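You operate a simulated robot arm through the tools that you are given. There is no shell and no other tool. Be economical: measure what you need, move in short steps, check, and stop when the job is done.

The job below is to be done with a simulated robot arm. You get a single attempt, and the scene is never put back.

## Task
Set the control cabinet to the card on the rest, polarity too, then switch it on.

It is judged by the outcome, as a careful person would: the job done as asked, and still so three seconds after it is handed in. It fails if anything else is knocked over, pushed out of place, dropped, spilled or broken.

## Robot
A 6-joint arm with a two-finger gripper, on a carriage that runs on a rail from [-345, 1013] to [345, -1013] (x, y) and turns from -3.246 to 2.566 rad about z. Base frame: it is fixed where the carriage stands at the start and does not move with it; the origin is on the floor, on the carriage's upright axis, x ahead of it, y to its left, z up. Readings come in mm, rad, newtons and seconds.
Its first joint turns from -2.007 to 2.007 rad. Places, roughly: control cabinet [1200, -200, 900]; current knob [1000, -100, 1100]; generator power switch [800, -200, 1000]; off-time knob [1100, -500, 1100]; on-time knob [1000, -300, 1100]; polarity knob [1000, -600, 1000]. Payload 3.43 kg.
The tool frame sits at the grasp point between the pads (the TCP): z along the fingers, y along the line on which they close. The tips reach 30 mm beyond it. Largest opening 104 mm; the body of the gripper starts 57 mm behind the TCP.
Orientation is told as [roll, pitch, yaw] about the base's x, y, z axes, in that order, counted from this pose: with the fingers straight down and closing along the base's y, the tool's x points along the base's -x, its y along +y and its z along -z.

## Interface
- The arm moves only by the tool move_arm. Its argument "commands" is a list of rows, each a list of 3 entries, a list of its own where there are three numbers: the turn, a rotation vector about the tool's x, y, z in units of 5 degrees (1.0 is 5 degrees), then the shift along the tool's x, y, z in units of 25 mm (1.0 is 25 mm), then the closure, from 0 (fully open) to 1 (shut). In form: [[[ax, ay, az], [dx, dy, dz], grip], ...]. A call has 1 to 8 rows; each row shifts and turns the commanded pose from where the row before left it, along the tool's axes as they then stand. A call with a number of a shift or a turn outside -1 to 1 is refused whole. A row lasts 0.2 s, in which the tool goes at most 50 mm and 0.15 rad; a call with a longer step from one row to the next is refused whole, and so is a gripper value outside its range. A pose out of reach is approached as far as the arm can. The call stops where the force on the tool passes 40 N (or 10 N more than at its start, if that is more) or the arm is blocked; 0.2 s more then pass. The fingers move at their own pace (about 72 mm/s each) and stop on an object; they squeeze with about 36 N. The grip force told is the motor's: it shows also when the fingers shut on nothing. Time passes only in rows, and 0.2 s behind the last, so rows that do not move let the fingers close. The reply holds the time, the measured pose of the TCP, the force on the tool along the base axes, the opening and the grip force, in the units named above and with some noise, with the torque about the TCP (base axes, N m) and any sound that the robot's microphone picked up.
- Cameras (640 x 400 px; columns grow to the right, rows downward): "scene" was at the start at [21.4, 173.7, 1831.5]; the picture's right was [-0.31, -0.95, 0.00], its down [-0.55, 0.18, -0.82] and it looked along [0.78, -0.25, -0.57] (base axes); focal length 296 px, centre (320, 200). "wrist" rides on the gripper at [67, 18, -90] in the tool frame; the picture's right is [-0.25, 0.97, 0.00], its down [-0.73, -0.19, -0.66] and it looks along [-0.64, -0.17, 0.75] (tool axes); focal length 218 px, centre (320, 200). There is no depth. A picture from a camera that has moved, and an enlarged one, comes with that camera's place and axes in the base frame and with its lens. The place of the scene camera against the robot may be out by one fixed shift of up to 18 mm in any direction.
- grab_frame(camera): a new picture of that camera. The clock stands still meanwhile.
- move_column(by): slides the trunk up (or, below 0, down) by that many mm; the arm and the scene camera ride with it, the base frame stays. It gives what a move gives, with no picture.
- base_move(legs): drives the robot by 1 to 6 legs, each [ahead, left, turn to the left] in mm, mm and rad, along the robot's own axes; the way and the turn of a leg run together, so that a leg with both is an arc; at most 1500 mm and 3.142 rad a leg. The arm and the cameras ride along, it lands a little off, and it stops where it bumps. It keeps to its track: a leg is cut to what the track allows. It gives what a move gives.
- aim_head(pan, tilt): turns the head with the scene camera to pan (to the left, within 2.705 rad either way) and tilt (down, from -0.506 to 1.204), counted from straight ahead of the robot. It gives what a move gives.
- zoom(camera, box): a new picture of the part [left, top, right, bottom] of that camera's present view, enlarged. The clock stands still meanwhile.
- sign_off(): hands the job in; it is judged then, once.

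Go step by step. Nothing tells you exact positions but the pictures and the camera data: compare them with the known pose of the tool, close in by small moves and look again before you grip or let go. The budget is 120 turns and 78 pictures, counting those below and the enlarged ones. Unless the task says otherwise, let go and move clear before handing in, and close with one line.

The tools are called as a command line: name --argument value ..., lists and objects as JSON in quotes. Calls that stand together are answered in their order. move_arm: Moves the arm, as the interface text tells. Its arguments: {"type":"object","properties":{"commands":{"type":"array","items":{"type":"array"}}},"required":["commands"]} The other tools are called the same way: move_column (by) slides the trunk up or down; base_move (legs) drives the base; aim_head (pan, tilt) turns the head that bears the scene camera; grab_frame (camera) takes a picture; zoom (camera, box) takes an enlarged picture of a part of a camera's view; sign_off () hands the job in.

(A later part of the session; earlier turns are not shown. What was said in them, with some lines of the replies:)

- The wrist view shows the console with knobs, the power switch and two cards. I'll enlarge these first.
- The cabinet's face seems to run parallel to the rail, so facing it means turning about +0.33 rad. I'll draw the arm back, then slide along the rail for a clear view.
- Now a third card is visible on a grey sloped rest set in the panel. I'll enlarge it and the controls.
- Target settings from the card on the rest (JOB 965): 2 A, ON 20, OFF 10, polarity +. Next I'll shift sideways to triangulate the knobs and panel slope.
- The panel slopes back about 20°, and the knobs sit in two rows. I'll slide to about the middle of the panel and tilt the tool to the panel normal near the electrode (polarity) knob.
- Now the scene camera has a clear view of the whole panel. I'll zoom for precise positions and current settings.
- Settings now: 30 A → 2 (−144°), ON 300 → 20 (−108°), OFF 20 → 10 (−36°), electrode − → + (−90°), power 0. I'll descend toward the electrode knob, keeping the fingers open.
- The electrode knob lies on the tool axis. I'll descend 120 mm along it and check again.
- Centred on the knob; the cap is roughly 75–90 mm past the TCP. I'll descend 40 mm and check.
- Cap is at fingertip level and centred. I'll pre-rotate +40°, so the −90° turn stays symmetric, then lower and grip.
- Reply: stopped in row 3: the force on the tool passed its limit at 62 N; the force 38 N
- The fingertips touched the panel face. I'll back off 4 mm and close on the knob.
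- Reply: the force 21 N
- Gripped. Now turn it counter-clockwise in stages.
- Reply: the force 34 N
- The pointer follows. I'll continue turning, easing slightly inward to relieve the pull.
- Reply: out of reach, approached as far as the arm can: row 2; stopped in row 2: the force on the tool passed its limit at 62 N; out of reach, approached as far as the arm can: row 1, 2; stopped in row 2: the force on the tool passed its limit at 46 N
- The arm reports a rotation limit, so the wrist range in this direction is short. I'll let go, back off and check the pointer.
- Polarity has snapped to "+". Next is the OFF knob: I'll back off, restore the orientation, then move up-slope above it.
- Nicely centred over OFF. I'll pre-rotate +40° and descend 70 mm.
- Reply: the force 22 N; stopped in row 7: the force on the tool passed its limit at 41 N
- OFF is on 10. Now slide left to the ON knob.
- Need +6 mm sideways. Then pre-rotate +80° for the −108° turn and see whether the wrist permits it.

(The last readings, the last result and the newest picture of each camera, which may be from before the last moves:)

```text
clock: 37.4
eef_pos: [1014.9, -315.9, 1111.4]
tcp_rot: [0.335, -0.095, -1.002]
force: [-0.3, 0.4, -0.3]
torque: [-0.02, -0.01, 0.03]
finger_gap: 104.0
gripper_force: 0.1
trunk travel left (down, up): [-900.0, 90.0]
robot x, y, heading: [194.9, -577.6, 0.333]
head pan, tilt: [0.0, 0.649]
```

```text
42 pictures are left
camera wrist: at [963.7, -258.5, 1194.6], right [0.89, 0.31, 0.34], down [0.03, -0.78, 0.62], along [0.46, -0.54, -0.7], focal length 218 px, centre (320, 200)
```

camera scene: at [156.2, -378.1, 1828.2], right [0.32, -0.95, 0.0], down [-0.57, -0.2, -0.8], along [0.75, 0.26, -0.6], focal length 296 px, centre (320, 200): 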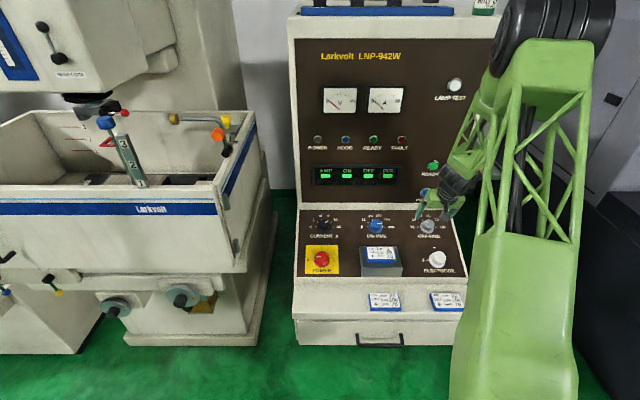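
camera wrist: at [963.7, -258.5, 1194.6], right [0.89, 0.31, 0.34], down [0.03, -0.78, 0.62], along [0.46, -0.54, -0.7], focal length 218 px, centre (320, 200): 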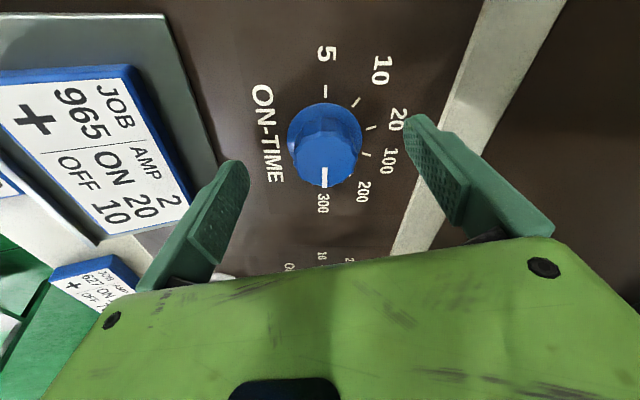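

The wrist allows it. I'll narrow the fingers to stay clear of the rest, lower 14 mm, grip and turn.

move_arm --commands '[[[0, 0, 0], [0, 0, 0], 0.4], [[0, 0, 0], [0, 0, 0], 0.4], [[0, 0, 0], [0, 0.05, 0.3], 0.4], [[0, 0, 0], [0, 0, 0.28], 0.4], [[0, 0, 0], [0, 0, 0], 1], [[0, 0, 0], [0, 0, 0], 1], [[0, 0, 0], [0, 0, 0], 1]]'

move_arm --commands '[[[0, 0, -1], [0, 0, 0], 1], [[0, 0, -1], [0, 0, 0], 1], [[0, 0, -1], [0, 0, 0], 1], [[0, 0, -1], [0, 0, 0], 1], [[0, 0, -1], [0, 0, 0], 1], [[0, 0, -1], [0, 0, 0], 1], [[0, 0, -1], [0, 0, 0], 1], [[0, 0, -1], [0, 0, 0], 1]]'

grab_frame --camera "wrist"

```text
clock: 39.0
eef_pos: [1023.0, -313.8, 1097.7]
tcp_rot: [0.338, -0.094, -0.998]
force: [17.3, 7.0, 3.7]
torque: [0.45, -0.86, 0.08]
finger_gap: 39.5
gripper_force: 45.0
trunk travel left (down, up): [-900.0, 90.0]
robot x, y, heading: [194.2, -575.9, 0.328]
head pan, tilt: [0.0, 0.649]
```

```text
clock: 40.8
eef_pos: [1021.8, -315.7, 1097.2]
tcp_rot: [0.2, -0.285, -0.314]
force: [12.1, -9.3, 8.1]
torque: [0.02, -0.76, -0.15]
finger_gap: 39.5
gripper_force: 45.0
trunk travel left (down, up): [-900.0, 90.0]
robot x, y, heading: [197.0, -579.6, 0.332]
head pan, tilt: [0.0, 0.649]
```

```text
41 pictures are left
camera wrist: at [935.3, -287.3, 1166.4], right [0.47, 0.84, 0.26], down [0.4, -0.47, 0.79], along [0.78, -0.27, -0.56], focal length 218 px, centre (320, 200)
```

wrist: 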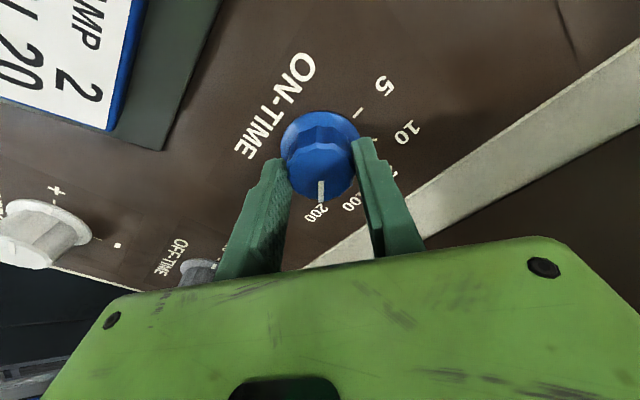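

move_arm --commands '[[[0, 0, -1], [0, 0, 0], 1], [[0, 0, -1], [0, 0, 0], 1], [[0, 0, -1], [0, 0, 0], 1], [[0, 0, -1], [0, 0, 0], 1], [[0, 0, -1], [0, 0, 0], 1], [[0, 0, -1], [0, 0, 0], 1], [[0, 0, -1], [0, 0, 0], 1], [[0, 0, -1], [0, 0, 0], 1]]'

move_arm --commands '[[[0, 0, -1], [0, 0, 0], 1], [[0, 0, -1], [0, 0, 0], 1], [[0, 0, -1], [0, 0, 0], 1], [[0, 0, -1], [0, 0, 0], 1], [[0, 0, -1], [0, 0, 0], 1], [[0, 0, -0.6], [0, 0, 0], 1]]'

grab_frame --camera "wrist"

```text
clock: 42.6
eef_pos: [1020.7, -317.1, 1097.5]
tcp_rot: [-0.036, -0.347, 0.418]
force: [0.9, -35.0, -4.1]
torque: [-0.63, 0.09, -0.33]
finger_gap: 39.7
gripper_force: 45.3
trunk travel left (down, up): [-900.0, 90.0]
robot x, y, heading: [197.2, -578.7, 0.33]
head pan, tilt: [0.0, 0.649]
```

```text
clock: 43.7
eef_pos: [1023.6, -316.7, 1099.4]
tcp_rot: [-0.168, -0.307, 0.823]
force: [6.4, -3.9, -4.3]
torque: [-1.0, 0.27, -0.32]
finger_gap: 39.1
gripper_force: 45.0
trunk travel left (down, up): [-900.0, 90.0]
robot x, y, heading: [194.3, -578.8, 0.329]
head pan, tilt: [0.0, 0.649]
stopped in row 5: the force on the tool passed its limit at 45 N (the readings are from after the stop); the commanded pose is now the measured one
```

```text
40 pictures are left
camera wrist: at [938.4, -359.6, 1159.4], right [-0.5, 0.86, -0.08], down [0.39, 0.31, 0.87], along [0.77, 0.41, -0.49], focal length 218 px, centre (320, 200)
```

wrist: 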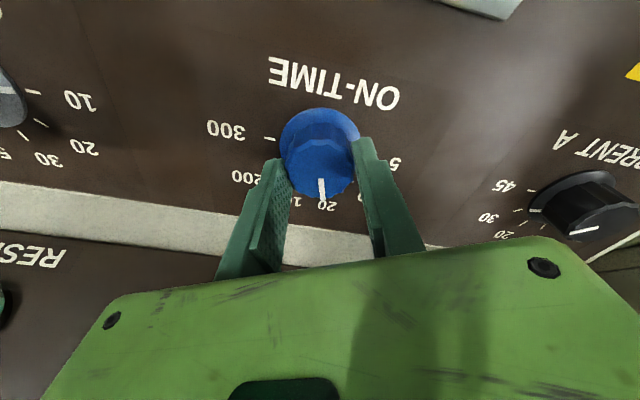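

Pointer appears at 20. I'll release, back off and verify.

move_arm --commands '[[[0, 0, 0], [0, 0, 0], 0.3], [[0, 0, 0], [0, 0, 0], 0.3], [[0, 0, 0], [0, 0, 0], 0.3], [[0, 0, 0], [0, 0, -0.9], 0.3], [[0, 0, 0], [0, 0, -0.9], 0]]'

zoom --camera "wrist" --box '[220, 50, 440, 220]'

```text
clock: 44.9
eef_pos: [1008.1, -321.5, 1142.1]
tcp_rot: [-0.168, -0.309, 0.824]
force: [0.2, 0.2, 0.2]
torque: [0.01, 0.0, -0.01]
finger_gap: 104.0
gripper_force: 0.1
trunk travel left (down, up): [-900.0, 90.0]
robot x, y, heading: [198.1, -577.5, 0.329]
head pan, tilt: [0.0, 0.649]
```

```text
2.35 times, centred on (330, 135) of wrist
camera zoom: at [922.2, -363.0, 1202.3], right [-0.5, 0.86, -0.08], down [0.39, 0.31, 0.87], along [0.77, 0.41, -0.49], focal length 514 px, centre (296, 353)
```

zoom: 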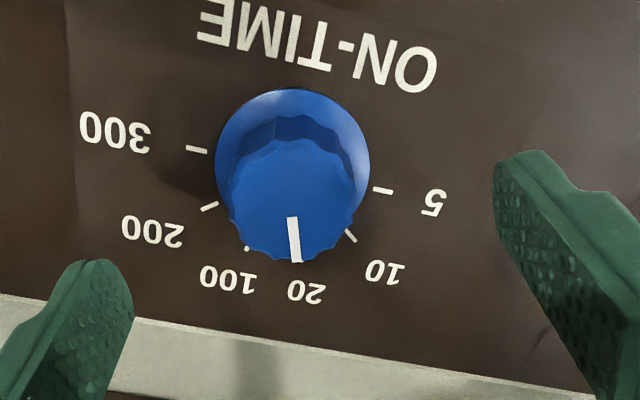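

ON is on 20. Now restore the orientation and move left to the CURRENT knob.

move_arm --commands '[[[0, 0, 1], [0, 0, -0.1], 0], [[0, 0, 1], [0, 0, -0.1], 0], [[0, 0, 1], [0, 0, -0.1], 0], [[0, 0, 1], [0, 0, -0.1], 0], [[0, 0, 1], [0, 0, -0.1], 0], [[0, 0, 0.4], [0, 0, -0.1], 0]]'

```text
clock: 46.3
eef_pos: [1002.2, -321.9, 1154.3]
tcp_rot: [-0.006, -0.351, 0.327]
force: [-0.6, -0.4, 0.4]
torque: [-0.01, 0.01, 0.02]
finger_gap: 103.9
gripper_force: 0.2
trunk travel left (down, up): [-900.0, 90.0]
robot x, y, heading: [196.2, -578.1, 0.333]
head pan, tilt: [0.0, 0.649]
```

move_arm --commands '[[[0, 0, 0], [0, 0.975, 0], 0], [[0, 0, 0], [0, 0.975, 0], 0], [[0, 0, 0], [0, 0.975, 0], 0], [[0, 0, 0], [0, 0.975, 0], 0], [[0, 0, 0], [0, 0.975, 0], 0], [[0, 0, 0], [0, 0.975, 0], 0], [[0, 0, 0], [0, 0.975, 0], 0], [[0, 0, 0], [0, 0.975, 0], 0]]'

grab_frame --camera "wrist"

```text
clock: 48.1
eef_pos: [939.9, -137.5, 1152.3]
tcp_rot: [-0.005, -0.349, 0.327]
force: [0.3, 0.3, -0.1]
torque: [-0.01, -0.02, -0.02]
finger_gap: 103.9
gripper_force: 0.0
trunk travel left (down, up): [-900.0, 90.0]
robot x, y, heading: [197.3, -576.7, 0.326]
head pan, tilt: [0.0, 0.649]
```

```text
38 pictures are left
camera wrist: at [844.4, -148.6, 1214.6], right [-0.08, 0.99, 0.08], down [0.5, -0.03, 0.87], along [0.86, 0.11, -0.49], focal length 218 px, centre (320, 200)
```

wrist: 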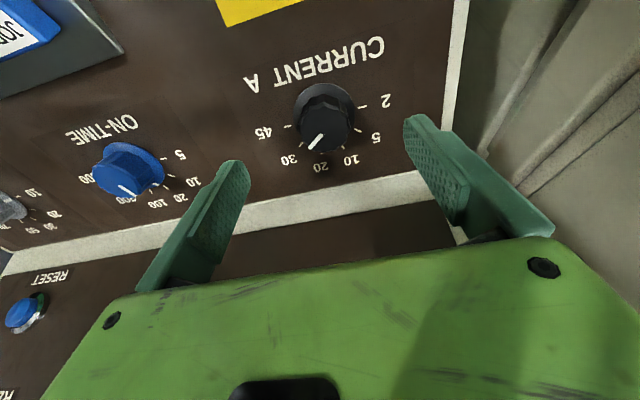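

Shift 4 mm and pre-rotate +100° for the −144° turn.

move_arm --commands '[[[0, 0, 0], [0, 0.17, 0], 0], [[0, 0, 1], [0, 0, 0], 0], [[0, 0, 1], [0, 0, 0], 0], [[0, 0, 1], [0, 0, 0], 0], [[0, 0, 1], [0, 0, 0], 0], [[0, 0, 1], [0, 0, 0], 0], [[0, 0, 1], [0, 0, 0], 0], [[0, 0, 1], [0, 0, 0], 0]]'

move_arm --commands '[[[0, 0, 1], [0, 0, 0], 0.4], [[0, 0, 1], [0, 0, 0], 0.4], [[0, 0, 1], [0, 0, 0], 0.4], [[0, 0, 1], [0, 0, 0], 0.4], [[0, 0, 1], [0, 0, 0], 0.4], [[0, 0, 1], [0, 0, 0], 0.4], [[0, 0, 1], [0, 0, 0], 0.4], [[0, 0, 1], [0, 0, 0], 0.4]]'

move_arm --commands '[[[0, 0, 1], [0, 0, 0], 0.4], [[0, 0, 1], [0, 0, 0], 0.4], [[0, 0, 1], [0, 0, 0], 0.4], [[0, 0, 1], [0, 0, 0], 0.4], [[0, 0, 1], [0, 0, 0], 0.4], [[0, 0, 0], [0, 0, 0.7], 0.4], [[0, 0, 0], [0, 0, 0.7], 0.4]]'

grab_frame --camera "wrist"

```text
clock: 49.9
eef_pos: [939.0, -133.8, 1154.8]
tcp_rot: [0.202, -0.288, -0.313]
force: [-0.1, 0.2, -0.2]
torque: [0.01, 0.01, 0.01]
finger_gap: 104.0
gripper_force: 0.1
trunk travel left (down, up): [-900.0, 90.0]
robot x, y, heading: [195.1, -579.5, 0.33]
head pan, tilt: [0.0, 0.649]
```

```text
clock: 51.7
eef_pos: [939.4, -133.5, 1154.8]
tcp_rot: [0.337, -0.093, -0.999]
force: [-1.1, 0.6, 0.1]
torque: [0.01, 0.0, 0.01]
finger_gap: 62.5
gripper_force: 0.0
trunk travel left (down, up): [-900.0, 90.0]
robot x, y, heading: [196.5, -580.2, 0.328]
head pan, tilt: [0.0, 0.649]
```

```text
clock: 53.3
eef_pos: [951.0, -128.9, 1121.7]
tcp_rot: [0.346, 0.054, -1.41]
force: [0.5, 0.2, -0.3]
torque: [0.0, 0.01, -0.01]
finger_gap: 62.4
gripper_force: 0.0
trunk travel left (down, up): [-900.0, 90.0]
robot x, y, heading: [196.8, -576.6, 0.332]
head pan, tilt: [0.0, 0.649]
```

```text
37 pictures are left
camera wrist: at [927.1, -68.6, 1214.8], right [0.94, -0.12, 0.31], down [-0.27, -0.81, 0.51], along [0.19, -0.57, -0.8], focal length 218 px, centre (320, 200)
```

wrist: 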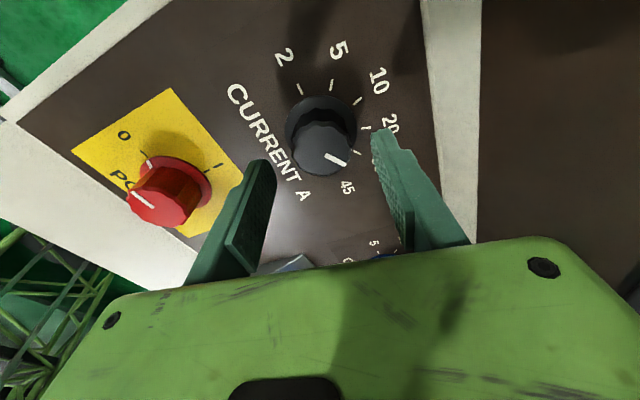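

move_arm --commands '[[[0, 0, 0], [0, 0, 0.5], 0.4], [[0, 0, 0], [0, 0, 0.42], 0.4], [[0, 0, 0], [0, 0, 0], 1], [[0, 0, 0], [0, 0, 0], 1], [[0, 0, 0], [0, 0, 0], 1]]'

grab_frame --camera "wrist"

```text
clock: 54.5
eef_pos: [960.8, -126.9, 1099.8]
tcp_rot: [0.337, 0.053, -1.409]
force: [-8.2, -0.6, -14.9]
torque: [0.41, 0.14, 0.17]
finger_gap: 39.3
gripper_force: 45.1
trunk travel left (down, up): [-900.0, 90.0]
robot x, y, heading: [195.3, -578.0, 0.333]
head pan, tilt: [0.0, 0.649]
```

```text
36 pictures are left
camera wrist: at [936.5, -66.4, 1193.1], right [0.94, -0.12, 0.31], down [-0.27, -0.81, 0.52], along [0.19, -0.57, -0.8], focal length 218 px, centre (320, 200)
```

wrist: 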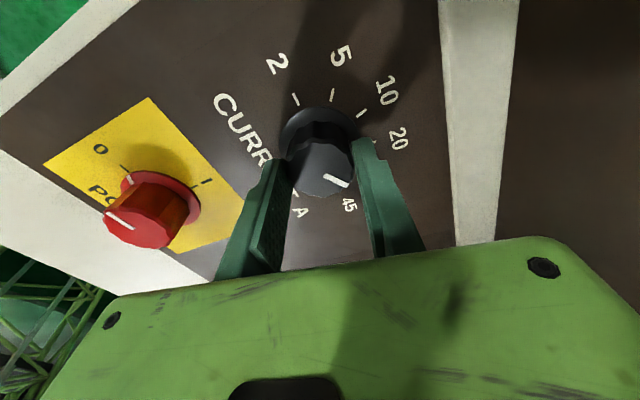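

Gripped. Turning counter-clockwise.

move_arm --commands '[[[0, 0, -1], [0, 0, 0.03], 1], [[0, 0, -1], [0, 0, 0], 1], [[0, 0, -1], [0, 0, 0], 1], [[0, 0, -1], [0, 0, 0], 1], [[0, 0, -1], [0, 0, 0], 1], [[0, 0, -1], [0, 0, 0], 1], [[0, 0, -1], [0, 0, 0], 1], [[0, 0, -1], [0, 0, 0], 1]]'

move_arm --commands '[[[0, 0, -1], [0, 0, 0], 1], [[0, 0, -1], [0, 0, 0], 1], [[0, 0, -1], [0, 0, 0], 1], [[0, 0, -1], [0, 0, 0], 1], [[0, 0, -1], [0, 0, 0], 1], [[0, 0, -1], [0, 0, 0], 1], [[0, 0, -1], [0, 0, 0], 1], [[0, 0, -1], [0, 0, 0], 1]]'

grab_frame --camera "wrist"

```text
clock: 56.3
eef_pos: [959.7, -127.6, 1099.9]
tcp_rot: [0.305, -0.177, -0.746]
force: [14.0, -0.8, -3.5]
torque: [-0.27, -1.06, -0.25]
finger_gap: 39.5
gripper_force: 45.1
trunk travel left (down, up): [-900.0, 90.0]
robot x, y, heading: [198.1, -575.4, 0.33]
head pan, tilt: [0.0, 0.649]
```

```text
clock: 58.1
eef_pos: [959.1, -127.8, 1099.4]
tcp_rot: [0.119, -0.328, -0.041]
force: [26.1, -8.1, 8.4]
torque: [0.05, -0.79, -0.12]
finger_gap: 39.4
gripper_force: 44.6
trunk travel left (down, up): [-900.0, 90.0]
robot x, y, heading: [194.4, -576.4, 0.329]
head pan, tilt: [0.0, 0.649]
```

```text
35 pictures are left
camera wrist: at [866.1, -115.2, 1163.7], right [0.24, 0.95, 0.19], down [0.47, -0.29, 0.83], along [0.85, -0.11, -0.52], focal length 218 px, centre (320, 200)
```

wrist: 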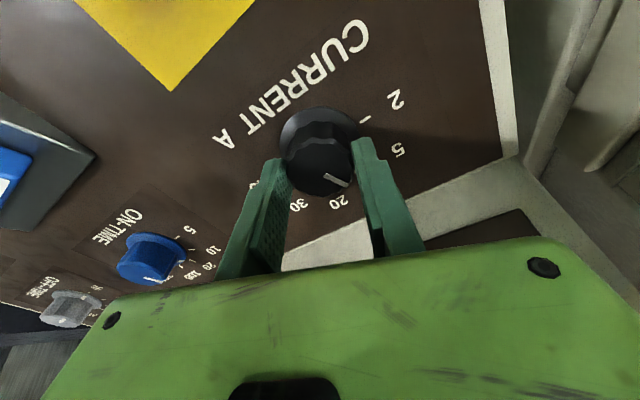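

move_arm --commands '[[[0, 0, -1], [-0.04, 0, 0], 1], [[0, 0, -1], [0, 0, 0], 1], [[0, 0, -1], [0, 0, 0], 1], [[0, 0, -1], [0, 0, 0], 1], [[0, 0, -1], [0, 0, 0], 1], [[0, 0, -1], [0, 0, 0], 1], [[0, 0, -1], [0, 0, 0], 1], [[0, 0, -1], [0, 0, 0], 1]]'

move_arm --commands '[[[0, 0, -1], [0, 0, 0], 1], [[0, 0, -1], [0, 0, 0], 1], [[0, 0, -1], [0, 0, 0], 1], [[0, 0, -1], [0, 0, 0], 1], [[0, 0, -1], [0, 0, 0], 1]]'

grab_frame --camera "wrist"

```text
clock: 59.9
eef_pos: [959.0, -127.0, 1099.0]
tcp_rot: [-0.13, -0.324, 0.697]
force: [5.0, -12.1, -5.1]
torque: [0.43, -0.34, 0.07]
finger_gap: 39.3
gripper_force: 45.2
trunk travel left (down, up): [-900.0, 90.0]
robot x, y, heading: [197.8, -576.9, 0.328]
head pan, tilt: [0.0, 0.649]
```

```text
clock: 61.1
eef_pos: [958.9, -126.9, 1099.5]
tcp_rot: [-0.257, -0.241, 1.144]
force: [-1.6, -15.9, -9.4]
torque: [-0.61, 0.42, -0.66]
finger_gap: 39.5
gripper_force: 44.9
trunk travel left (down, up): [-900.0, 90.0]
robot x, y, heading: [198.7, -578.4, 0.333]
head pan, tilt: [0.0, 0.649]
```

```text
34 pictures are left
camera wrist: at [887.7, -186.9, 1163.2], right [-0.73, 0.66, -0.18], down [0.24, 0.49, 0.84], along [0.64, 0.57, -0.52], focal length 218 px, centre (320, 200)
```

wrist: 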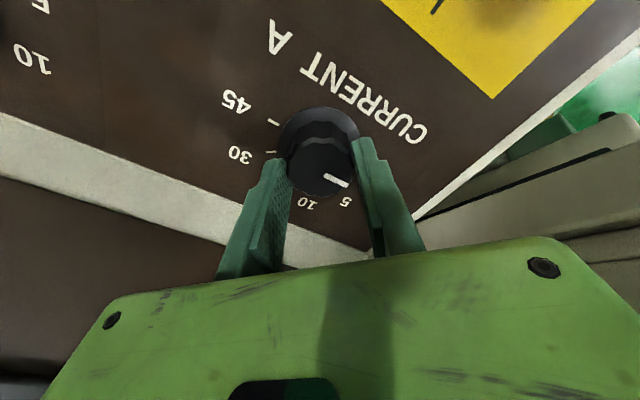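

move_arm --commands '[[[0, 0, 0], [0, 0, 0], 0.3], [[0, 0, 0], [0, 0, 0], 0.3], [[0, 0, 0], [0, 0, 0], 0.3], [[0, 0, 0], [0, 0, -0.9], 0.3], [[0, 0, 0], [0, 0, -0.9], 0]]'

zoom --camera "wrist" --box '[220, 50, 440, 220]'

```text
clock: 62.3
eef_pos: [945.1, -131.4, 1141.5]
tcp_rot: [-0.256, -0.243, 1.143]
force: [-0.1, -0.2, 1.0]
torque: [-0.01, -0.03, 0.04]
finger_gap: 103.6
gripper_force: 0.0
trunk travel left (down, up): [-900.0, 90.0]
robot x, y, heading: [194.8, -576.4, 0.329]
head pan, tilt: [0.0, 0.649]
```

```text
2.35 times, centred on (330, 135) of wrist
camera zoom: at [873.6, -190.8, 1205.6], right [-0.73, 0.66, -0.18], down [0.24, 0.49, 0.84], along [0.64, 0.57, -0.51], focal length 514 px, centre (296, 353)
```

zoom: 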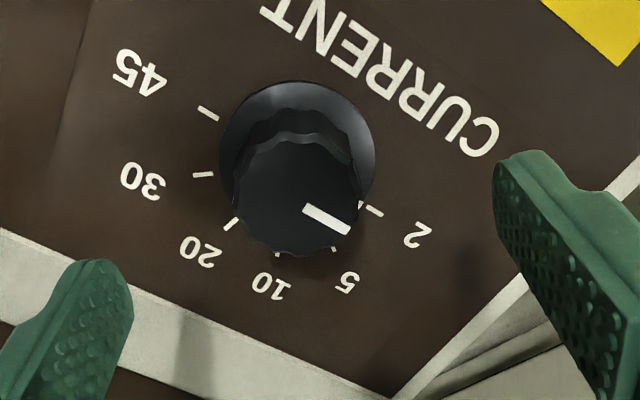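

CURRENT is on 2. Now back off, undo the rotation, and move down-slope to the POWER switch.

move_arm --commands '[[[0, 0, 1], [0, 0, -0.15], 0], [[0, 0, 1], [0, 0, -0.15], 0], [[0, 0, 1], [0, 0, -0.15], 0], [[0, 0, 1], [0, 0, -0.15], 0], [[0, 0, 1], [0, 0, -0.15], 0], [[0, 0, 1], [0, 0, -0.15], 0], [[0, 0, 1], [0, 0, -0.15], 0], [[0, 0, 1], [0, 0, -0.15], 0]]'

move_arm --commands '[[[0, 0, 1], [0, 0, 0], 0], [[0, 0, 0], [0.9, 0.08, 0], 0], [[0, 0, 0], [0.9, 0.08, 0], 0], [[0, 0, 0], [0.9, 0.08, 0], 0], [[0, 0, 0], [0.9, 0.08, 0], 0], [[0, 0, 0], [0.9, 0.08, 0], 0], [[0, 0, 0], [0.9, 0.08, 0], 0]]'

grab_frame --camera "wrist"

```text
clock: 64.1
eef_pos: [934.9, -134.2, 1169.2]
tcp_rot: [-0.037, -0.348, 0.418]
force: [0.4, -0.4, -0.1]
torque: [0.02, -0.01, -0.01]
finger_gap: 103.9
gripper_force: 0.0
trunk travel left (down, up): [-900.0, 90.0]
robot x, y, heading: [196.1, -571.7, 0.328]
head pan, tilt: [0.0, 0.649]
```

```text
clock: 65.7
eef_pos: [810.8, -162.4, 1123.2]
tcp_rot: [-0.005, -0.352, 0.328]
force: [0.3, -0.1, 0.2]
torque: [-0.03, 0.03, 0.0]
finger_gap: 103.8
gripper_force: 0.0
trunk travel left (down, up): [-900.0, 90.0]
robot x, y, heading: [196.7, -578.9, 0.329]
head pan, tilt: [0.0, 0.649]
```

```text
32 pictures are left
camera wrist: at [716.4, -174.7, 1183.8], right [-0.09, 0.99, 0.08], down [0.5, -0.03, 0.87], along [0.86, 0.11, -0.49], focal length 218 px, centre (320, 200)
```

wrist: 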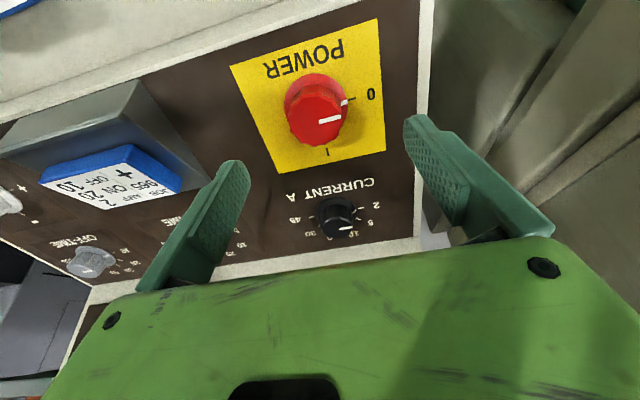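

move_arm --commands '[[[0, 0, 0], [0.34, -0.1, 0], 0], [[0, 0, 0], [0, 0, 0.9], 0], [[0, 0, 0], [0, 0, 0.9], 0], [[0, 0, 0], [0, 0, 0.3], 0]]'

grab_frame --camera "wrist"

```text
clock: 66.7
eef_pos: [820.5, -164.6, 1070.0]
tcp_rot: [-0.008, -0.349, 0.328]
force: [0.2, 0.0, 0.2]
torque: [0.02, 0.0, 0.01]
finger_gap: 104.2
gripper_force: 0.1
trunk travel left (down, up): [-900.0, 90.0]
robot x, y, heading: [197.5, -578.8, 0.33]
head pan, tilt: [0.0, 0.649]
```

```text
31 pictures are left
camera wrist: at [726.0, -175.2, 1131.1], right [-0.08, 0.99, 0.08], down [0.49, -0.03, 0.87], along [0.86, 0.11, -0.49], focal length 218 px, centre (320, 200)
```

wrist: 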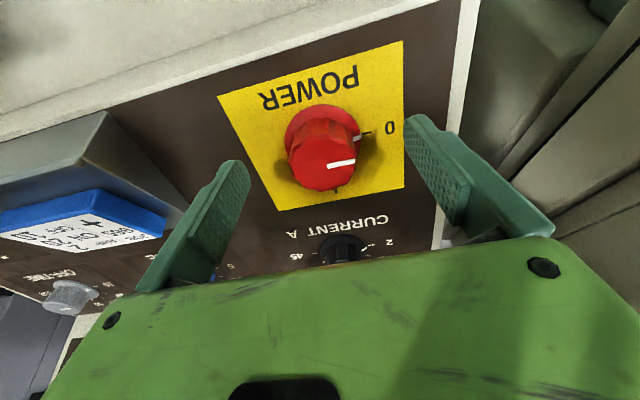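

move_arm --commands '[[[0, 0, 0], [0, 0.06, 0.4], 0], [[0, 0, 0], [0, 0, 0.32], 0], [[0, 0, 0], [0, 0, 0], 1], [[0, 0, 0], [0, 0, 0], 1], [[0, 0, 0], [0, 0, 0], 1], [[0, 0, 0], [0, 0, 0], 1]]'

grab_frame --camera "wrist"

```text
clock: 68.1
eef_pos: [827.7, -162.0, 1054.5]
tcp_rot: [-0.011, -0.346, 0.325]
force: [4.9, -14.0, -9.5]
torque: [-0.07, -0.09, -0.22]
finger_gap: 43.8
gripper_force: 45.5
trunk travel left (down, up): [-900.0, 90.0]
robot x, y, heading: [193.9, -574.6, 0.325]
head pan, tilt: [0.0, 0.649]
```

```text
30 pictures are left
camera wrist: at [732.1, -172.8, 1114.8], right [-0.08, 0.99, 0.08], down [0.5, -0.03, 0.87], along [0.86, 0.11, -0.49], focal length 218 px, centre (320, 200)
```

wrist: 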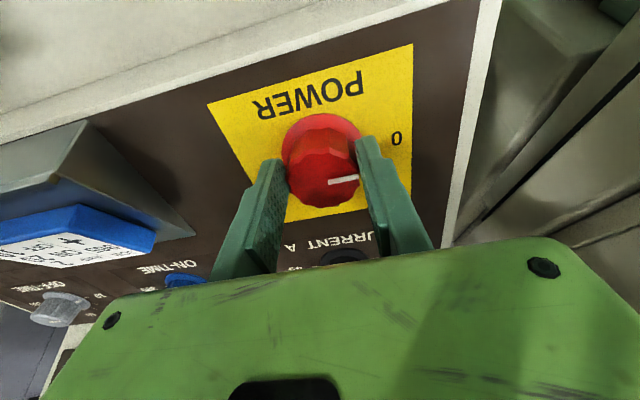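

Gripped well. All settings were checked, so I'll turn POWER clockwise 90°.

move_arm --commands '[[[0, 0, 1], [0, 0, 0], 1], [[0, 0, 1], [0, 0, 0], 1], [[0, 0, 1], [0, 0, 0], 1], [[0, 0, 1], [0, 0, 0], 1], [[0, 0, 1], [0, 0, 0], 1], [[0, 0, 1], [0, 0, 0], 1], [[0, 0, 1], [0, 0, 0], 1], [[0, 0, 1], [0, 0, 0], 1]]'

move_arm --commands '[[[0, 0, 1], [0, 0, 0], 1], [[0, 0, 1], [0, 0, 0], 1], [[0, 0, 1], [0, 0, 0], 1], [[0, 0, 1], [0, 0, 0], 1], [[0, 0, 1], [0, 0, 0], 1], [[0, 0, 1], [0, 0, 0], 1], [[0, 0, 1], [0, 0, 0], 1], [[0, 0, 1], [0, 0, 0], 1]]'

move_arm --commands '[[[0, 0, 1], [0, 0, 0], 1], [[0, 0, 1], [0, 0, 0], 1]]'

grab_frame --camera "wrist"

```text
clock: 68.4
eef_pos: [827.7, -161.7, 1054.7]
tcp_rot: [-0.003, -0.338, 0.286]
force: [1.3, -2.0, -9.9]
torque: [0.31, -0.6, 0.06]
finger_gap: 43.9
gripper_force: 44.9
out of reach, approached as far as the arm can: row 1
trunk travel left (down, up): [-900.0, 90.0]
robot x, y, heading: [198.1, -579.2, 0.328]
head pan, tilt: [0.0, 0.649]
stopped in row 1: the force on the tool passed its limit at 44 N (the readings are from after the stop); the commanded pose is now the measured one
```

```text
clock: 68.9
eef_pos: [829.9, -159.6, 1055.5]
tcp_rot: [0.014, -0.326, 0.189]
force: [-1.2, -2.9, -11.8]
torque: [0.66, -0.11, 0.22]
finger_gap: 43.6
gripper_force: 44.7
out of reach, approached as far as the arm can: row 1, 2
trunk travel left (down, up): [-900.0, 90.0]
robot x, y, heading: [194.1, -576.6, 0.328]
head pan, tilt: [0.0, 0.649]
stopped in row 2: the force on the tool passed its limit at 67 N (the readings are from after the stop); the commanded pose is now the measured one
```

```text
clock: 69.4
eef_pos: [830.3, -159.1, 1056.7]
tcp_rot: [0.032, -0.311, 0.087]
force: [4.8, -0.5, -14.7]
torque: [0.79, -0.45, 0.33]
finger_gap: 43.6
gripper_force: 45.1
out of reach, approached as far as the arm can: row 1, 2
trunk travel left (down, up): [-900.0, 90.0]
robot x, y, heading: [192.1, -577.7, 0.326]
head pan, tilt: [0.0, 0.649]
stopped in row 2: the force on the tool passed its limit at 68 N (the readings are from after the stop); the commanded pose is now the measured one
```

```text
29 pictures are left
camera wrist: at [738.0, -150.9, 1122.5], right [0.15, 0.98, 0.11], down [0.51, -0.17, 0.84], along [0.85, -0.07, -0.53], focal length 218 px, centre (320, 200)
```

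wrist: 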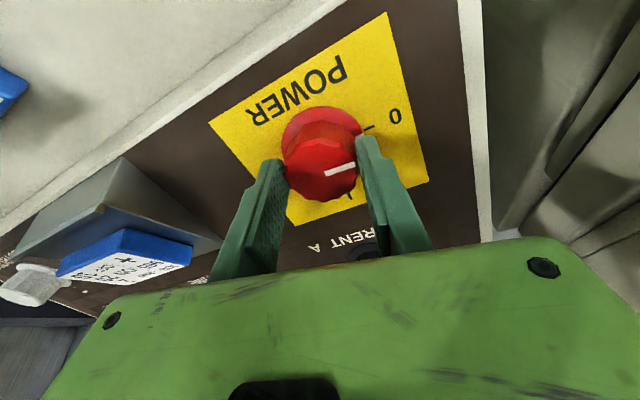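

The wrist limit appears on this side too, because the robot stands right of this knob. I'll release, back off and move the robot left so POWER is ahead.

move_arm --commands '[[[0, 0, 0], [0, 0, 0], 0], [[0, 0, 0], [0, 0, 0], 0], [[0, 0, 0], [0, 0, 0], 0], [[0, 0, 0], [0, 0, -0.9], 0], [[0, 0, 0], [0, 0, -0.9], 0], [[0, 0, 0], [0, 0, -0.9], 0], [[0, 0, 0], [0, 0, -0.9], 0], [[0, 0, 0], [0, 0, -0.9], 0]]'

base_move --legs '[[0, 300, 0]]'

grab_frame --camera "wrist"

```text
clock: 71.2
eef_pos: [795.0, -165.1, 1167.0]
tcp_rot: [0.034, -0.31, 0.088]
force: [0.9, -0.5, -0.5]
torque: [0.01, -0.04, -0.01]
finger_gap: 103.8
gripper_force: 0.1
trunk travel left (down, up): [-900.0, 90.0]
robot x, y, heading: [198.3, -574.1, 0.327]
head pan, tilt: [0.0, 0.649]
```

```text
clock: 73.0
eef_pos: [720.1, 58.0, 1165.0]
tcp_rot: [0.03, -0.312, 0.073]
force: [-2.6, -15.5, 5.8]
torque: [0.51, 0.05, 0.46]
finger_gap: 94.7
gripper_force: 0.1
trunk travel left (down, up): [-900.0, 90.0]
robot x, y, heading: [117.7, -344.5, 0.32]
head pan, tilt: [0.0, 0.649]
stopped in leg 1: the force on the tool passed its limit at 56 N (the readings are from after the stop); the commanded pose is now the measured one
```

```text
28 pictures are left
camera wrist: at [627.5, 68.1, 1230.8], right [0.16, 0.98, 0.11], down [0.51, -0.17, 0.84], along [0.85, -0.08, -0.53], focal length 218 px, centre (320, 200)
```

wrist: 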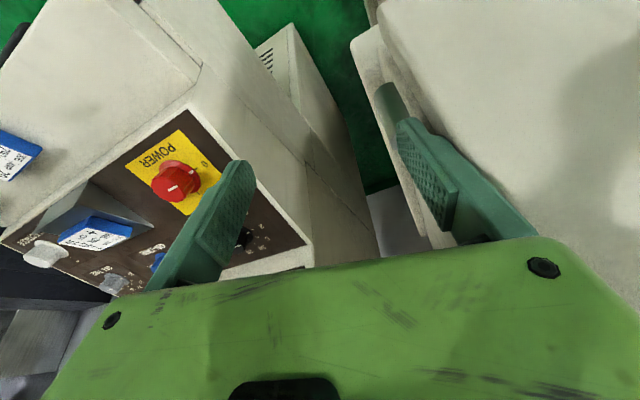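

The left finger touched the neighbouring machine's flank; I'll move right, away from it, at once and look.

move_arm --commands '[[[0, 0, 0], [0, -0.6, 0], 0], [[0, 0, 0], [0, -1, 0], 0], [[0, 0, 0], [0, -1, 0], 0], [[0, 0, 0], [0, -1, 0], 0], [[0, 0, 0], [0, -1, 0], 0]]'

grab_frame --camera "wrist"

grab_frame --camera "scene"

```text
clock: 74.2
eef_pos: [729.5, -55.1, 1160.3]
tcp_rot: [0.029, -0.311, 0.076]
force: [0.1, 0.1, 0.8]
torque: [0.03, -0.02, 0.05]
finger_gap: 104.0
gripper_force: 0.1
trunk travel left (down, up): [-900.0, 90.0]
robot x, y, heading: [117.4, -343.1, 0.323]
head pan, tilt: [0.0, 0.649]
```

```text
27 pictures are left
camera wrist: at [637.4, -44.7, 1226.0], right [0.16, 0.98, 0.11], down [0.51, -0.17, 0.84], along [0.85, -0.08, -0.53], focal length 218 px, centre (320, 200)
```

wrist: 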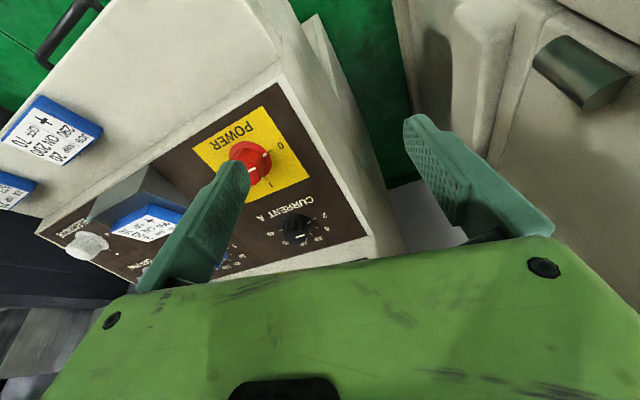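

```text
26 pictures are left
camera scene: at [79.0, -144.6, 1828.2], right [0.31, -0.95, 0.0], down [-0.57, -0.19, -0.8], along [0.76, 0.25, -0.6], focal length 296 px, centre (320, 200)
```

scene: 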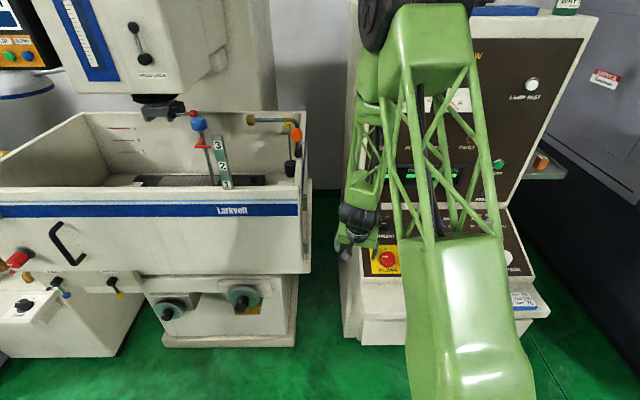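

Nothing appears displaced. I'll restore the orientation before going back over POWER.

move_arm --commands '[[[0, 0, -1], [0, 0, 0], 0], [[0, 0, -1], [0, 0, 0], 0], [[0, 0, -0.9], [0, 0, 0], 0]]'

```text
clock: 75.0
eef_pos: [730.6, -53.0, 1161.4]
tcp_rot: [-0.052, -0.309, 0.343]
force: [0.0, 0.2, -0.2]
torque: [-0.02, -0.01, 0.04]
finger_gap: 104.0
gripper_force: 0.1
trunk travel left (down, up): [-900.0, 90.0]
robot x, y, heading: [117.9, -343.3, 0.317]
head pan, tilt: [0.0, 0.649]
```

move_arm --commands '[[[-0.6, -0.46, 0], [0, 0, 0], 0], [[0, 0, 0], [-0.118, -0.893, 0], 0], [[0, 0, 0], [-0.118, -0.893, 0], 0], [[0, 0, 0], [-0.118, -0.893, 0], 0], [[0, 0, 0], [-0.118, -0.893, 0], 0], [[0, 0, 0], [-0.118, -0.893, 0], 0], [[0, 0, 0], [-0.118, -0.893, 0], 0]]'

grab_frame --camera "wrist"

```text
clock: 76.6
eef_pos: [732.1, -52.5, 1170.6]
tcp_rot: [-0.006, -0.349, 0.322]
force: [-0.2, 0.7, 0.3]
torque: [-0.04, -0.04, -0.02]
finger_gap: 104.0
gripper_force: 0.0
out of reach, approached as far as the arm can: row 1, 2, 3, 4, 5, 6, 7
trunk travel left (down, up): [-900.0, 90.0]
robot x, y, heading: [116.9, -344.9, 0.32]
head pan, tilt: [0.0, 0.649]
```

```text
25 pictures are left
camera wrist: at [637.5, -62.8, 1231.1], right [-0.08, 0.99, 0.08], down [0.49, -0.03, 0.87], along [0.87, 0.11, -0.49], focal length 218 px, centre (320, 200)
```

wrist: 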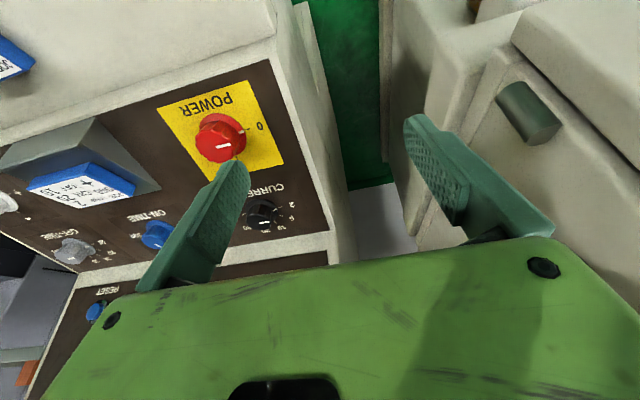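

The arm reports this pose unreachable; the trunk sits very high, so low, near poses strain the wrist. I'll raise the tool first, then lower the trunk by the same amount.

move_arm --commands '[[[0, 0, 0], [-0.344, 0, -0.939], 0], [[0, 0, 0], [-0.344, 0, -0.939], 0], [[0, 0, 0], [-0.344, 0, -0.939], 0], [[0, 0, 0], [-0.344, 0, -0.939], 0], [[0, 0, 0], [-0.344, 0, -0.939], 0], [[0, 0, 0], [-0.344, 0, -0.939], 0], [[0, 0, 0], [-0.344, 0, -0.939], 0], [[0, 0, 0], [-0.344, 0, -0.939], 0]]'

```text
clock: 78.4
eef_pos: [741.0, -63.5, 1349.0]
tcp_rot: [-0.158, -0.351, 0.629]
force: [-2.1, 1.2, -0.6]
torque: [-0.06, -0.14, -0.05]
finger_gap: 103.9
gripper_force: 0.1
out of reach, approached as far as the arm can: row 1, 4, 5
trunk travel left (down, up): [-900.0, 90.0]
robot x, y, heading: [119.6, -346.0, 0.315]
head pan, tilt: [0.0, 0.649]
```

move_arm --commands '[[[0, 0, 0], [0, 0, 0], 0], [[0, 0, 0], [0, 0, 0], 0], [[0, 0, 0], [0, 0, 0], 0], [[0, 0, 0], [0, 0, 0], 0]]'

```text
clock: 79.4
eef_pos: [731.8, -54.2, 1345.2]
tcp_rot: [0.001, -0.348, 0.342]
force: [0.1, 0.0, 0.6]
torque: [-0.02, -0.03, 0.0]
finger_gap: 103.8
gripper_force: 0.1
trunk travel left (down, up): [-900.0, 90.0]
robot x, y, heading: [120.9, -341.9, 0.321]
head pan, tilt: [0.0, 0.649]
```

move_arm --commands '[[[0, 0, 0], [-0.118, -0.893, 0], 0], [[0, 0, 0], [-0.118, -0.893, 0], 0], [[0, 0, 0], [-0.118, -0.893, 0], 0], [[0, 0, 0], [-0.118, -0.893, 0], 0], [[0, 0, 0], [-0.118, -0.893, 0], 0], [[0, 0, 0], [-0.118, -0.893, 0], 0], [[0, 0, 0], [0, 0, 0], 0]]'

move_column --by -170

grab_frame --camera "wrist"

```text
clock: 81.0
eef_pos: [793.9, -174.4, 1350.5]
tcp_rot: [-0.001, -0.349, 0.345]
force: [0.5, -1.0, 0.8]
torque: [-0.02, -0.01, -0.03]
finger_gap: 104.1
gripper_force: 0.1
trunk travel left (down, up): [-900.0, 90.0]
robot x, y, heading: [117.8, -345.2, 0.318]
head pan, tilt: [0.0, 0.649]
```

```text
clock: 82.9
eef_pos: [793.2, -176.0, 1180.9]
tcp_rot: [0.002, -0.349, 0.344]
force: [-0.2, -0.1, -0.5]
torque: [0.01, -0.02, -0.03]
finger_gap: 104.1
gripper_force: 0.0
trunk travel left (down, up): [-730.0, 260.0]
robot x, y, heading: [116.5, -344.4, 0.323]
head pan, tilt: [0.0, 0.649]
```

```text
24 pictures are left
camera wrist: at [698.6, -188.8, 1242.2], right [-0.1, 0.99, 0.09], down [0.5, -0.02, 0.87], along [0.86, 0.13, -0.49], focal length 218 px, centre (320, 200)
```

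wrist: 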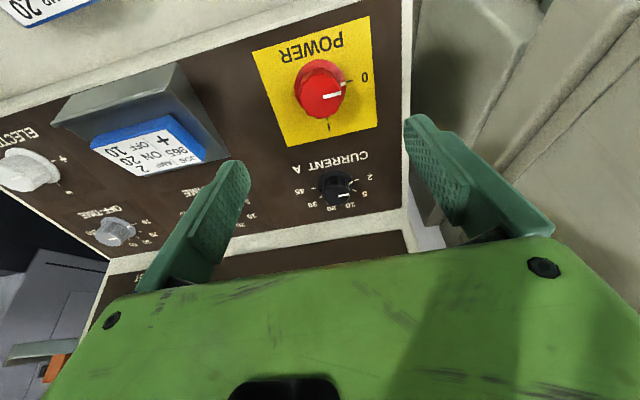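

Much better. I'll correct by 7 mm, pre-rotate −40° and descend.

move_arm --commands '[[[0, 0, 0], [0.29, 0.08, 0], 0], [[0, 0, -1], [0, 0, 0.5], 0], [[0, 0, -1], [0, 0, 0.5], 0], [[0, 0, -1], [0, 0, 0.5], 0], [[0, 0, -1], [0, 0, 0.5], 0], [[0, 0, -1], [0, 0, 0.5], 0], [[0, 0, -1], [0, 0, 0.5], 0], [[0, 0, -1], [0, 0, 0.5], 0]]'

grab_frame --camera "wrist"

```text
clock: 84.7
eef_pos: [817.2, -165.4, 1095.8]
tcp_rot: [-0.206, -0.283, 0.986]
force: [-0.4, -0.2, -1.0]
torque: [0.0, 0.0, -0.02]
finger_gap: 104.1
gripper_force: 0.0
trunk travel left (down, up): [-730.0, 260.0]
robot x, y, heading: [117.3, -345.2, 0.316]
head pan, tilt: [0.0, 0.649]
```

```text
23 pictures are left
camera wrist: at [737.0, -218.4, 1157.7], right [-0.62, 0.77, -0.12], down [0.32, 0.4, 0.86], along [0.71, 0.5, -0.5], focal length 218 px, centre (320, 200)
```

wrist: 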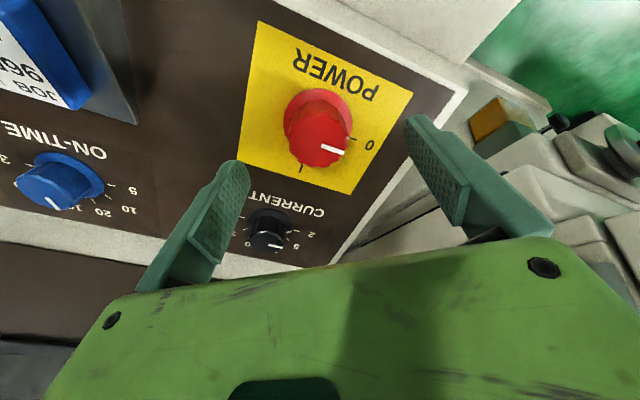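

move_arm --commands '[[[0, 0, 0], [0, 0, 0.7], 0], [[0, 0, 0], [0, 0, 0.6], 0], [[0, 0, 0], [0, 0, 0.42], 0], [[0, 0, 0], [0, 0, 0], 1], [[0, 0, 0], [0, 0, 0], 1], [[0, 0, 0], [0, 0, 0], 1], [[0, 0, 0], [0, 0, 0], 1]]'

move_arm --commands '[[[0, 0, 1], [0, 0, 0], 1], [[0, 0, 1], [0, 0, 0], 1], [[0, 0, 1], [0, 0, 0], 1], [[0, 0, 1], [0, 0, 0], 1], [[0, 0, 1], [0, 0, 0], 1], [[0, 0, 1], [0, 0, 0], 1], [[0, 0, 1], [0, 0, 0], 1], [[0, 0, 1], [0, 0, 0], 1]]'

grab_frame --camera "wrist"

```text
clock: 86.3
eef_pos: [830.0, -163.2, 1059.9]
tcp_rot: [-0.206, -0.285, 0.979]
force: [27.2, -10.3, -2.9]
torque: [-0.48, -1.13, -0.39]
finger_gap: 43.8
gripper_force: 45.0
out of reach, approached as far as the arm can: row 3
trunk travel left (down, up): [-730.0, 260.0]
robot x, y, heading: [117.6, -343.1, 0.317]
head pan, tilt: [0.0, 0.649]
```

```text
clock: 88.1
eef_pos: [829.2, -160.3, 1059.0]
tcp_rot: [0.033, -0.348, 0.251]
force: [24.3, -7.6, -10.3]
torque: [-0.24, -0.57, -0.25]
finger_gap: 43.4
gripper_force: 44.7
trunk travel left (down, up): [-730.0, 260.0]
robot x, y, heading: [118.7, -343.9, 0.317]
head pan, tilt: [0.0, 0.649]
```

```text
22 pictures are left
camera wrist: at [733.9, -168.7, 1121.4], right [-0.02, 0.99, 0.12], down [0.5, -0.09, 0.86], along [0.86, 0.07, -0.5], focal length 218 px, centre (320, 200)
```

wrist: 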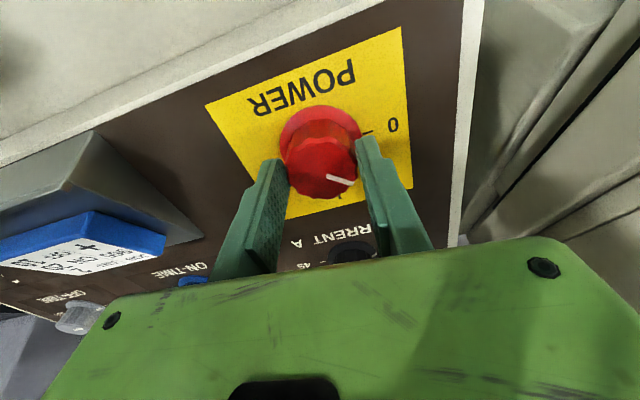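

It turns (pointer ~40° along). Continue to 90°.

move_arm --commands '[[[0, 0, 1], [-0.04, 0, 0], 1], [[0, 0, 1], [0, 0, 0], 1], [[0, 0, 1], [0, 0, 0], 1], [[0, 0, 1], [0, 0, 0], 1], [[0, 0, 1], [0, 0, 0], 1], [[0, 0, 1], [0, 0, 0], 1], [[0, 0, 1], [0, 0, 0], 1], [[0, 0, 1], [0, 0, 0], 1]]'

move_arm --commands '[[[0, 0, 1], [0, 0, 0], 1], [[0, 0, 1], [0, 0, 0], 1], [[0, 0, 0.6], [0, 0, 0], 1]]'

grab_frame --camera "wrist"

```text
clock: 89.9
eef_pos: [828.3, -157.5, 1060.6]
tcp_rot: [0.252, -0.242, -0.475]
force: [2.0, 15.8, -25.7]
torque: [0.45, 0.57, 0.14]
finger_gap: 43.9
gripper_force: 44.3
trunk travel left (down, up): [-730.0, 260.0]
robot x, y, heading: [113.5, -345.6, 0.319]
head pan, tilt: [0.0, 0.649]
```

```text
clock: 90.7
eef_pos: [829.4, -158.3, 1060.8]
tcp_rot: [0.299, -0.183, -0.696]
force: [11.2, 23.7, -9.4]
torque: [0.15, -0.06, 0.91]
finger_gap: 43.8
gripper_force: 44.8
trunk travel left (down, up): [-730.0, 260.0]
robot x, y, heading: [116.0, -345.2, 0.318]
head pan, tilt: [0.0, 0.649]
```

```text
21 pictures are left
camera wrist: at [759.6, -111.0, 1137.9], right [0.74, 0.58, 0.33], down [0.23, -0.68, 0.69], along [0.63, -0.44, -0.64], focal length 218 px, centre (320, 200)
```

wrist: 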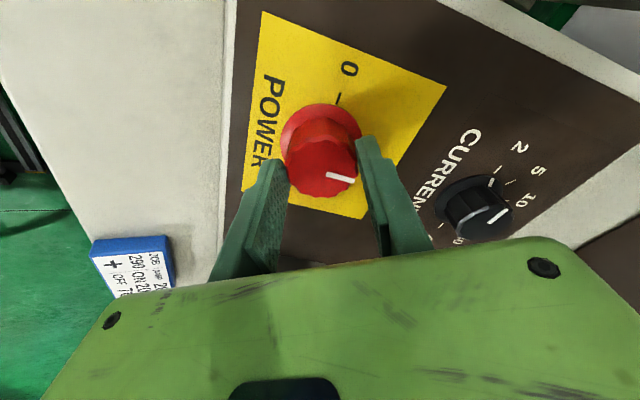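

Release, back away, and check power plus all knobs.

move_arm --commands '[[[0, 0, 0], [0, 0, 0], 0.3], [[0, 0, 0], [0, 0, 0], 0], [[0, 0, 0], [0, 0, 0], 0], [[0, 0, 0], [0, 0, -0.8], 0], [[0, 0, 0], [0, 0, -0.9], 0], [[0, 0, 0], [0, 0, -0.9], 0]]'

grab_frame --camera "wrist"

zoom --camera "wrist" --box '[240, 40, 560, 240]'

```text
clock: 92.1
eef_pos: [809.2, -167.1, 1122.4]
tcp_rot: [0.3, -0.182, -0.701]
force: [-0.8, 0.3, 0.3]
torque: [0.0, -0.01, -0.01]
finger_gap: 104.1
gripper_force: 0.0
trunk travel left (down, up): [-730.0, 260.0]
robot x, y, heading: [119.2, -340.9, 0.317]
head pan, tilt: [0.0, 0.649]
```

```text
20 pictures are left
camera wrist: at [739.0, -120.4, 1199.1], right [0.75, 0.58, 0.33], down [0.23, -0.68, 0.69], along [0.63, -0.44, -0.64], focal length 218 px, centre (320, 200)
```

wrist: 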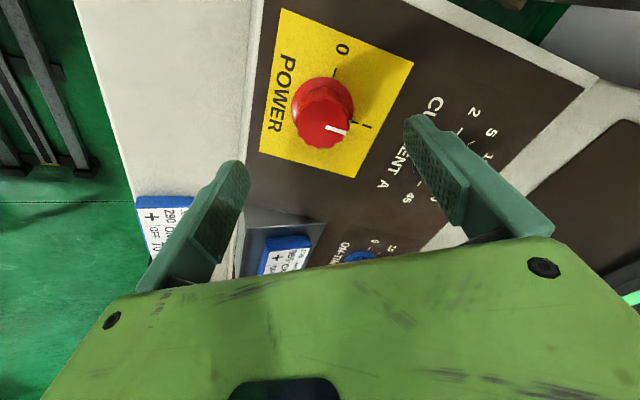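

```text
2.00 times, centred on (400, 140) of wrist
camera zoom: at [739.0, -120.4, 1199.1], right [0.75, 0.58, 0.33], down [0.23, -0.68, 0.69], along [0.63, -0.44, -0.64], focal length 436 px, centre (160, 320)
```

zoom: 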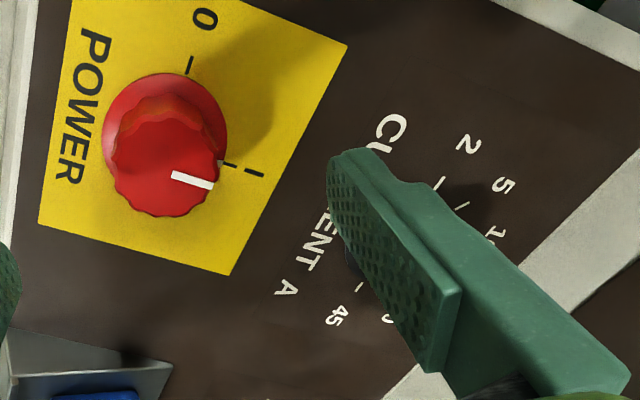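

Power is at "I". I'll raise the arm clear and inspect the display and all knobs.

move_arm --commands '[[[0, 0, -1], [0, 0, -1], 0.5], [[0, 0, -1], [0, 0, -1], 0.5], [[0, 0, -1], [0, 0, -1], 0.5], [[0, 0, -1], [0, 0, -1], 0.5], [[0, 0, -1], [0, 0, -1], 0.5], [[0, 0, -1], [0, 0, -1], 0.5], [[0, 0, -1], [0, 0, -1], 0.5], [[0, 0, -1], [0, 0, -1], 0.5]]'

grab_frame --camera "scene"

grab_frame --camera "wrist"

```text
clock: 93.9
eef_pos: [742.4, -190.6, 1310.2]
tcp_rot: [0.112, -0.333, 0.013]
force: [-0.6, 1.2, -0.3]
torque: [0.01, 0.02, -0.02]
finger_gap: 52.1
gripper_force: 0.1
trunk travel left (down, up): [-730.0, 260.0]
robot x, y, heading: [112.6, -343.9, 0.319]
head pan, tilt: [0.0, 0.649]
```

```text
18 pictures are left
camera scene: at [78.9, -144.4, 1658.2], right [0.31, -0.95, 0.0], down [-0.57, -0.19, -0.8], along [0.76, 0.25, -0.6], focal length 296 px, centre (320, 200)
```

scene: 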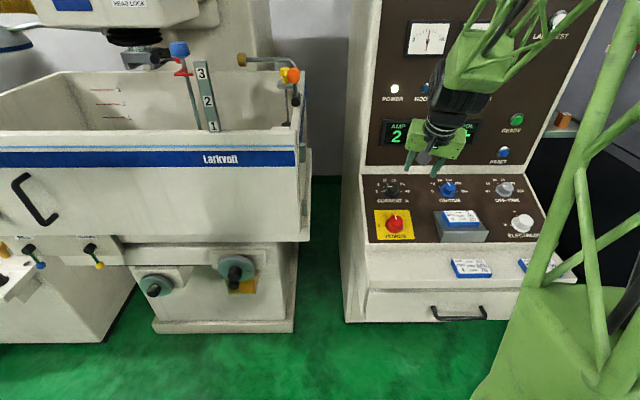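

```text
17 pictures are left
camera wrist: at [648.3, -182.5, 1373.7], right [0.19, 0.96, 0.18], down [0.49, -0.26, 0.83], along [0.85, -0.07, -0.52], focal length 218 px, centre (320, 200)
```

wrist: 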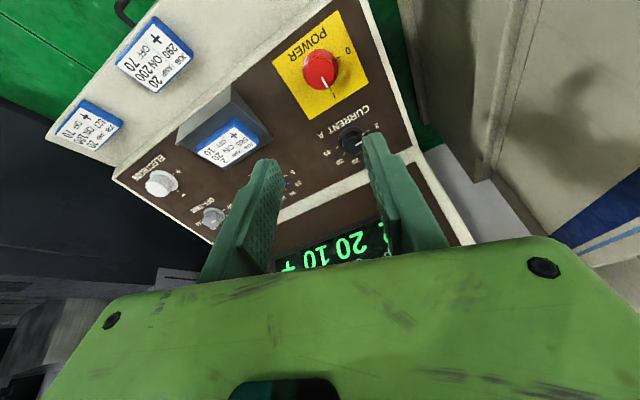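

The display now reads 2 / 20 / 10 / +, the POWER lamp is lit, and the arm is clear with nothing looking disturbed. Handing in.

sign_off

```text
The job is handed in.
```

The cabinet is set to the card on the rest (JOB 965: 2 A, ON 20, OFF 10, polarity +) and switched on. Its display shows 2 / 20 / 10 / +. One finger bumped the side of the neighbouring machine during a base move, but the pictures afterwards show nothing moved.
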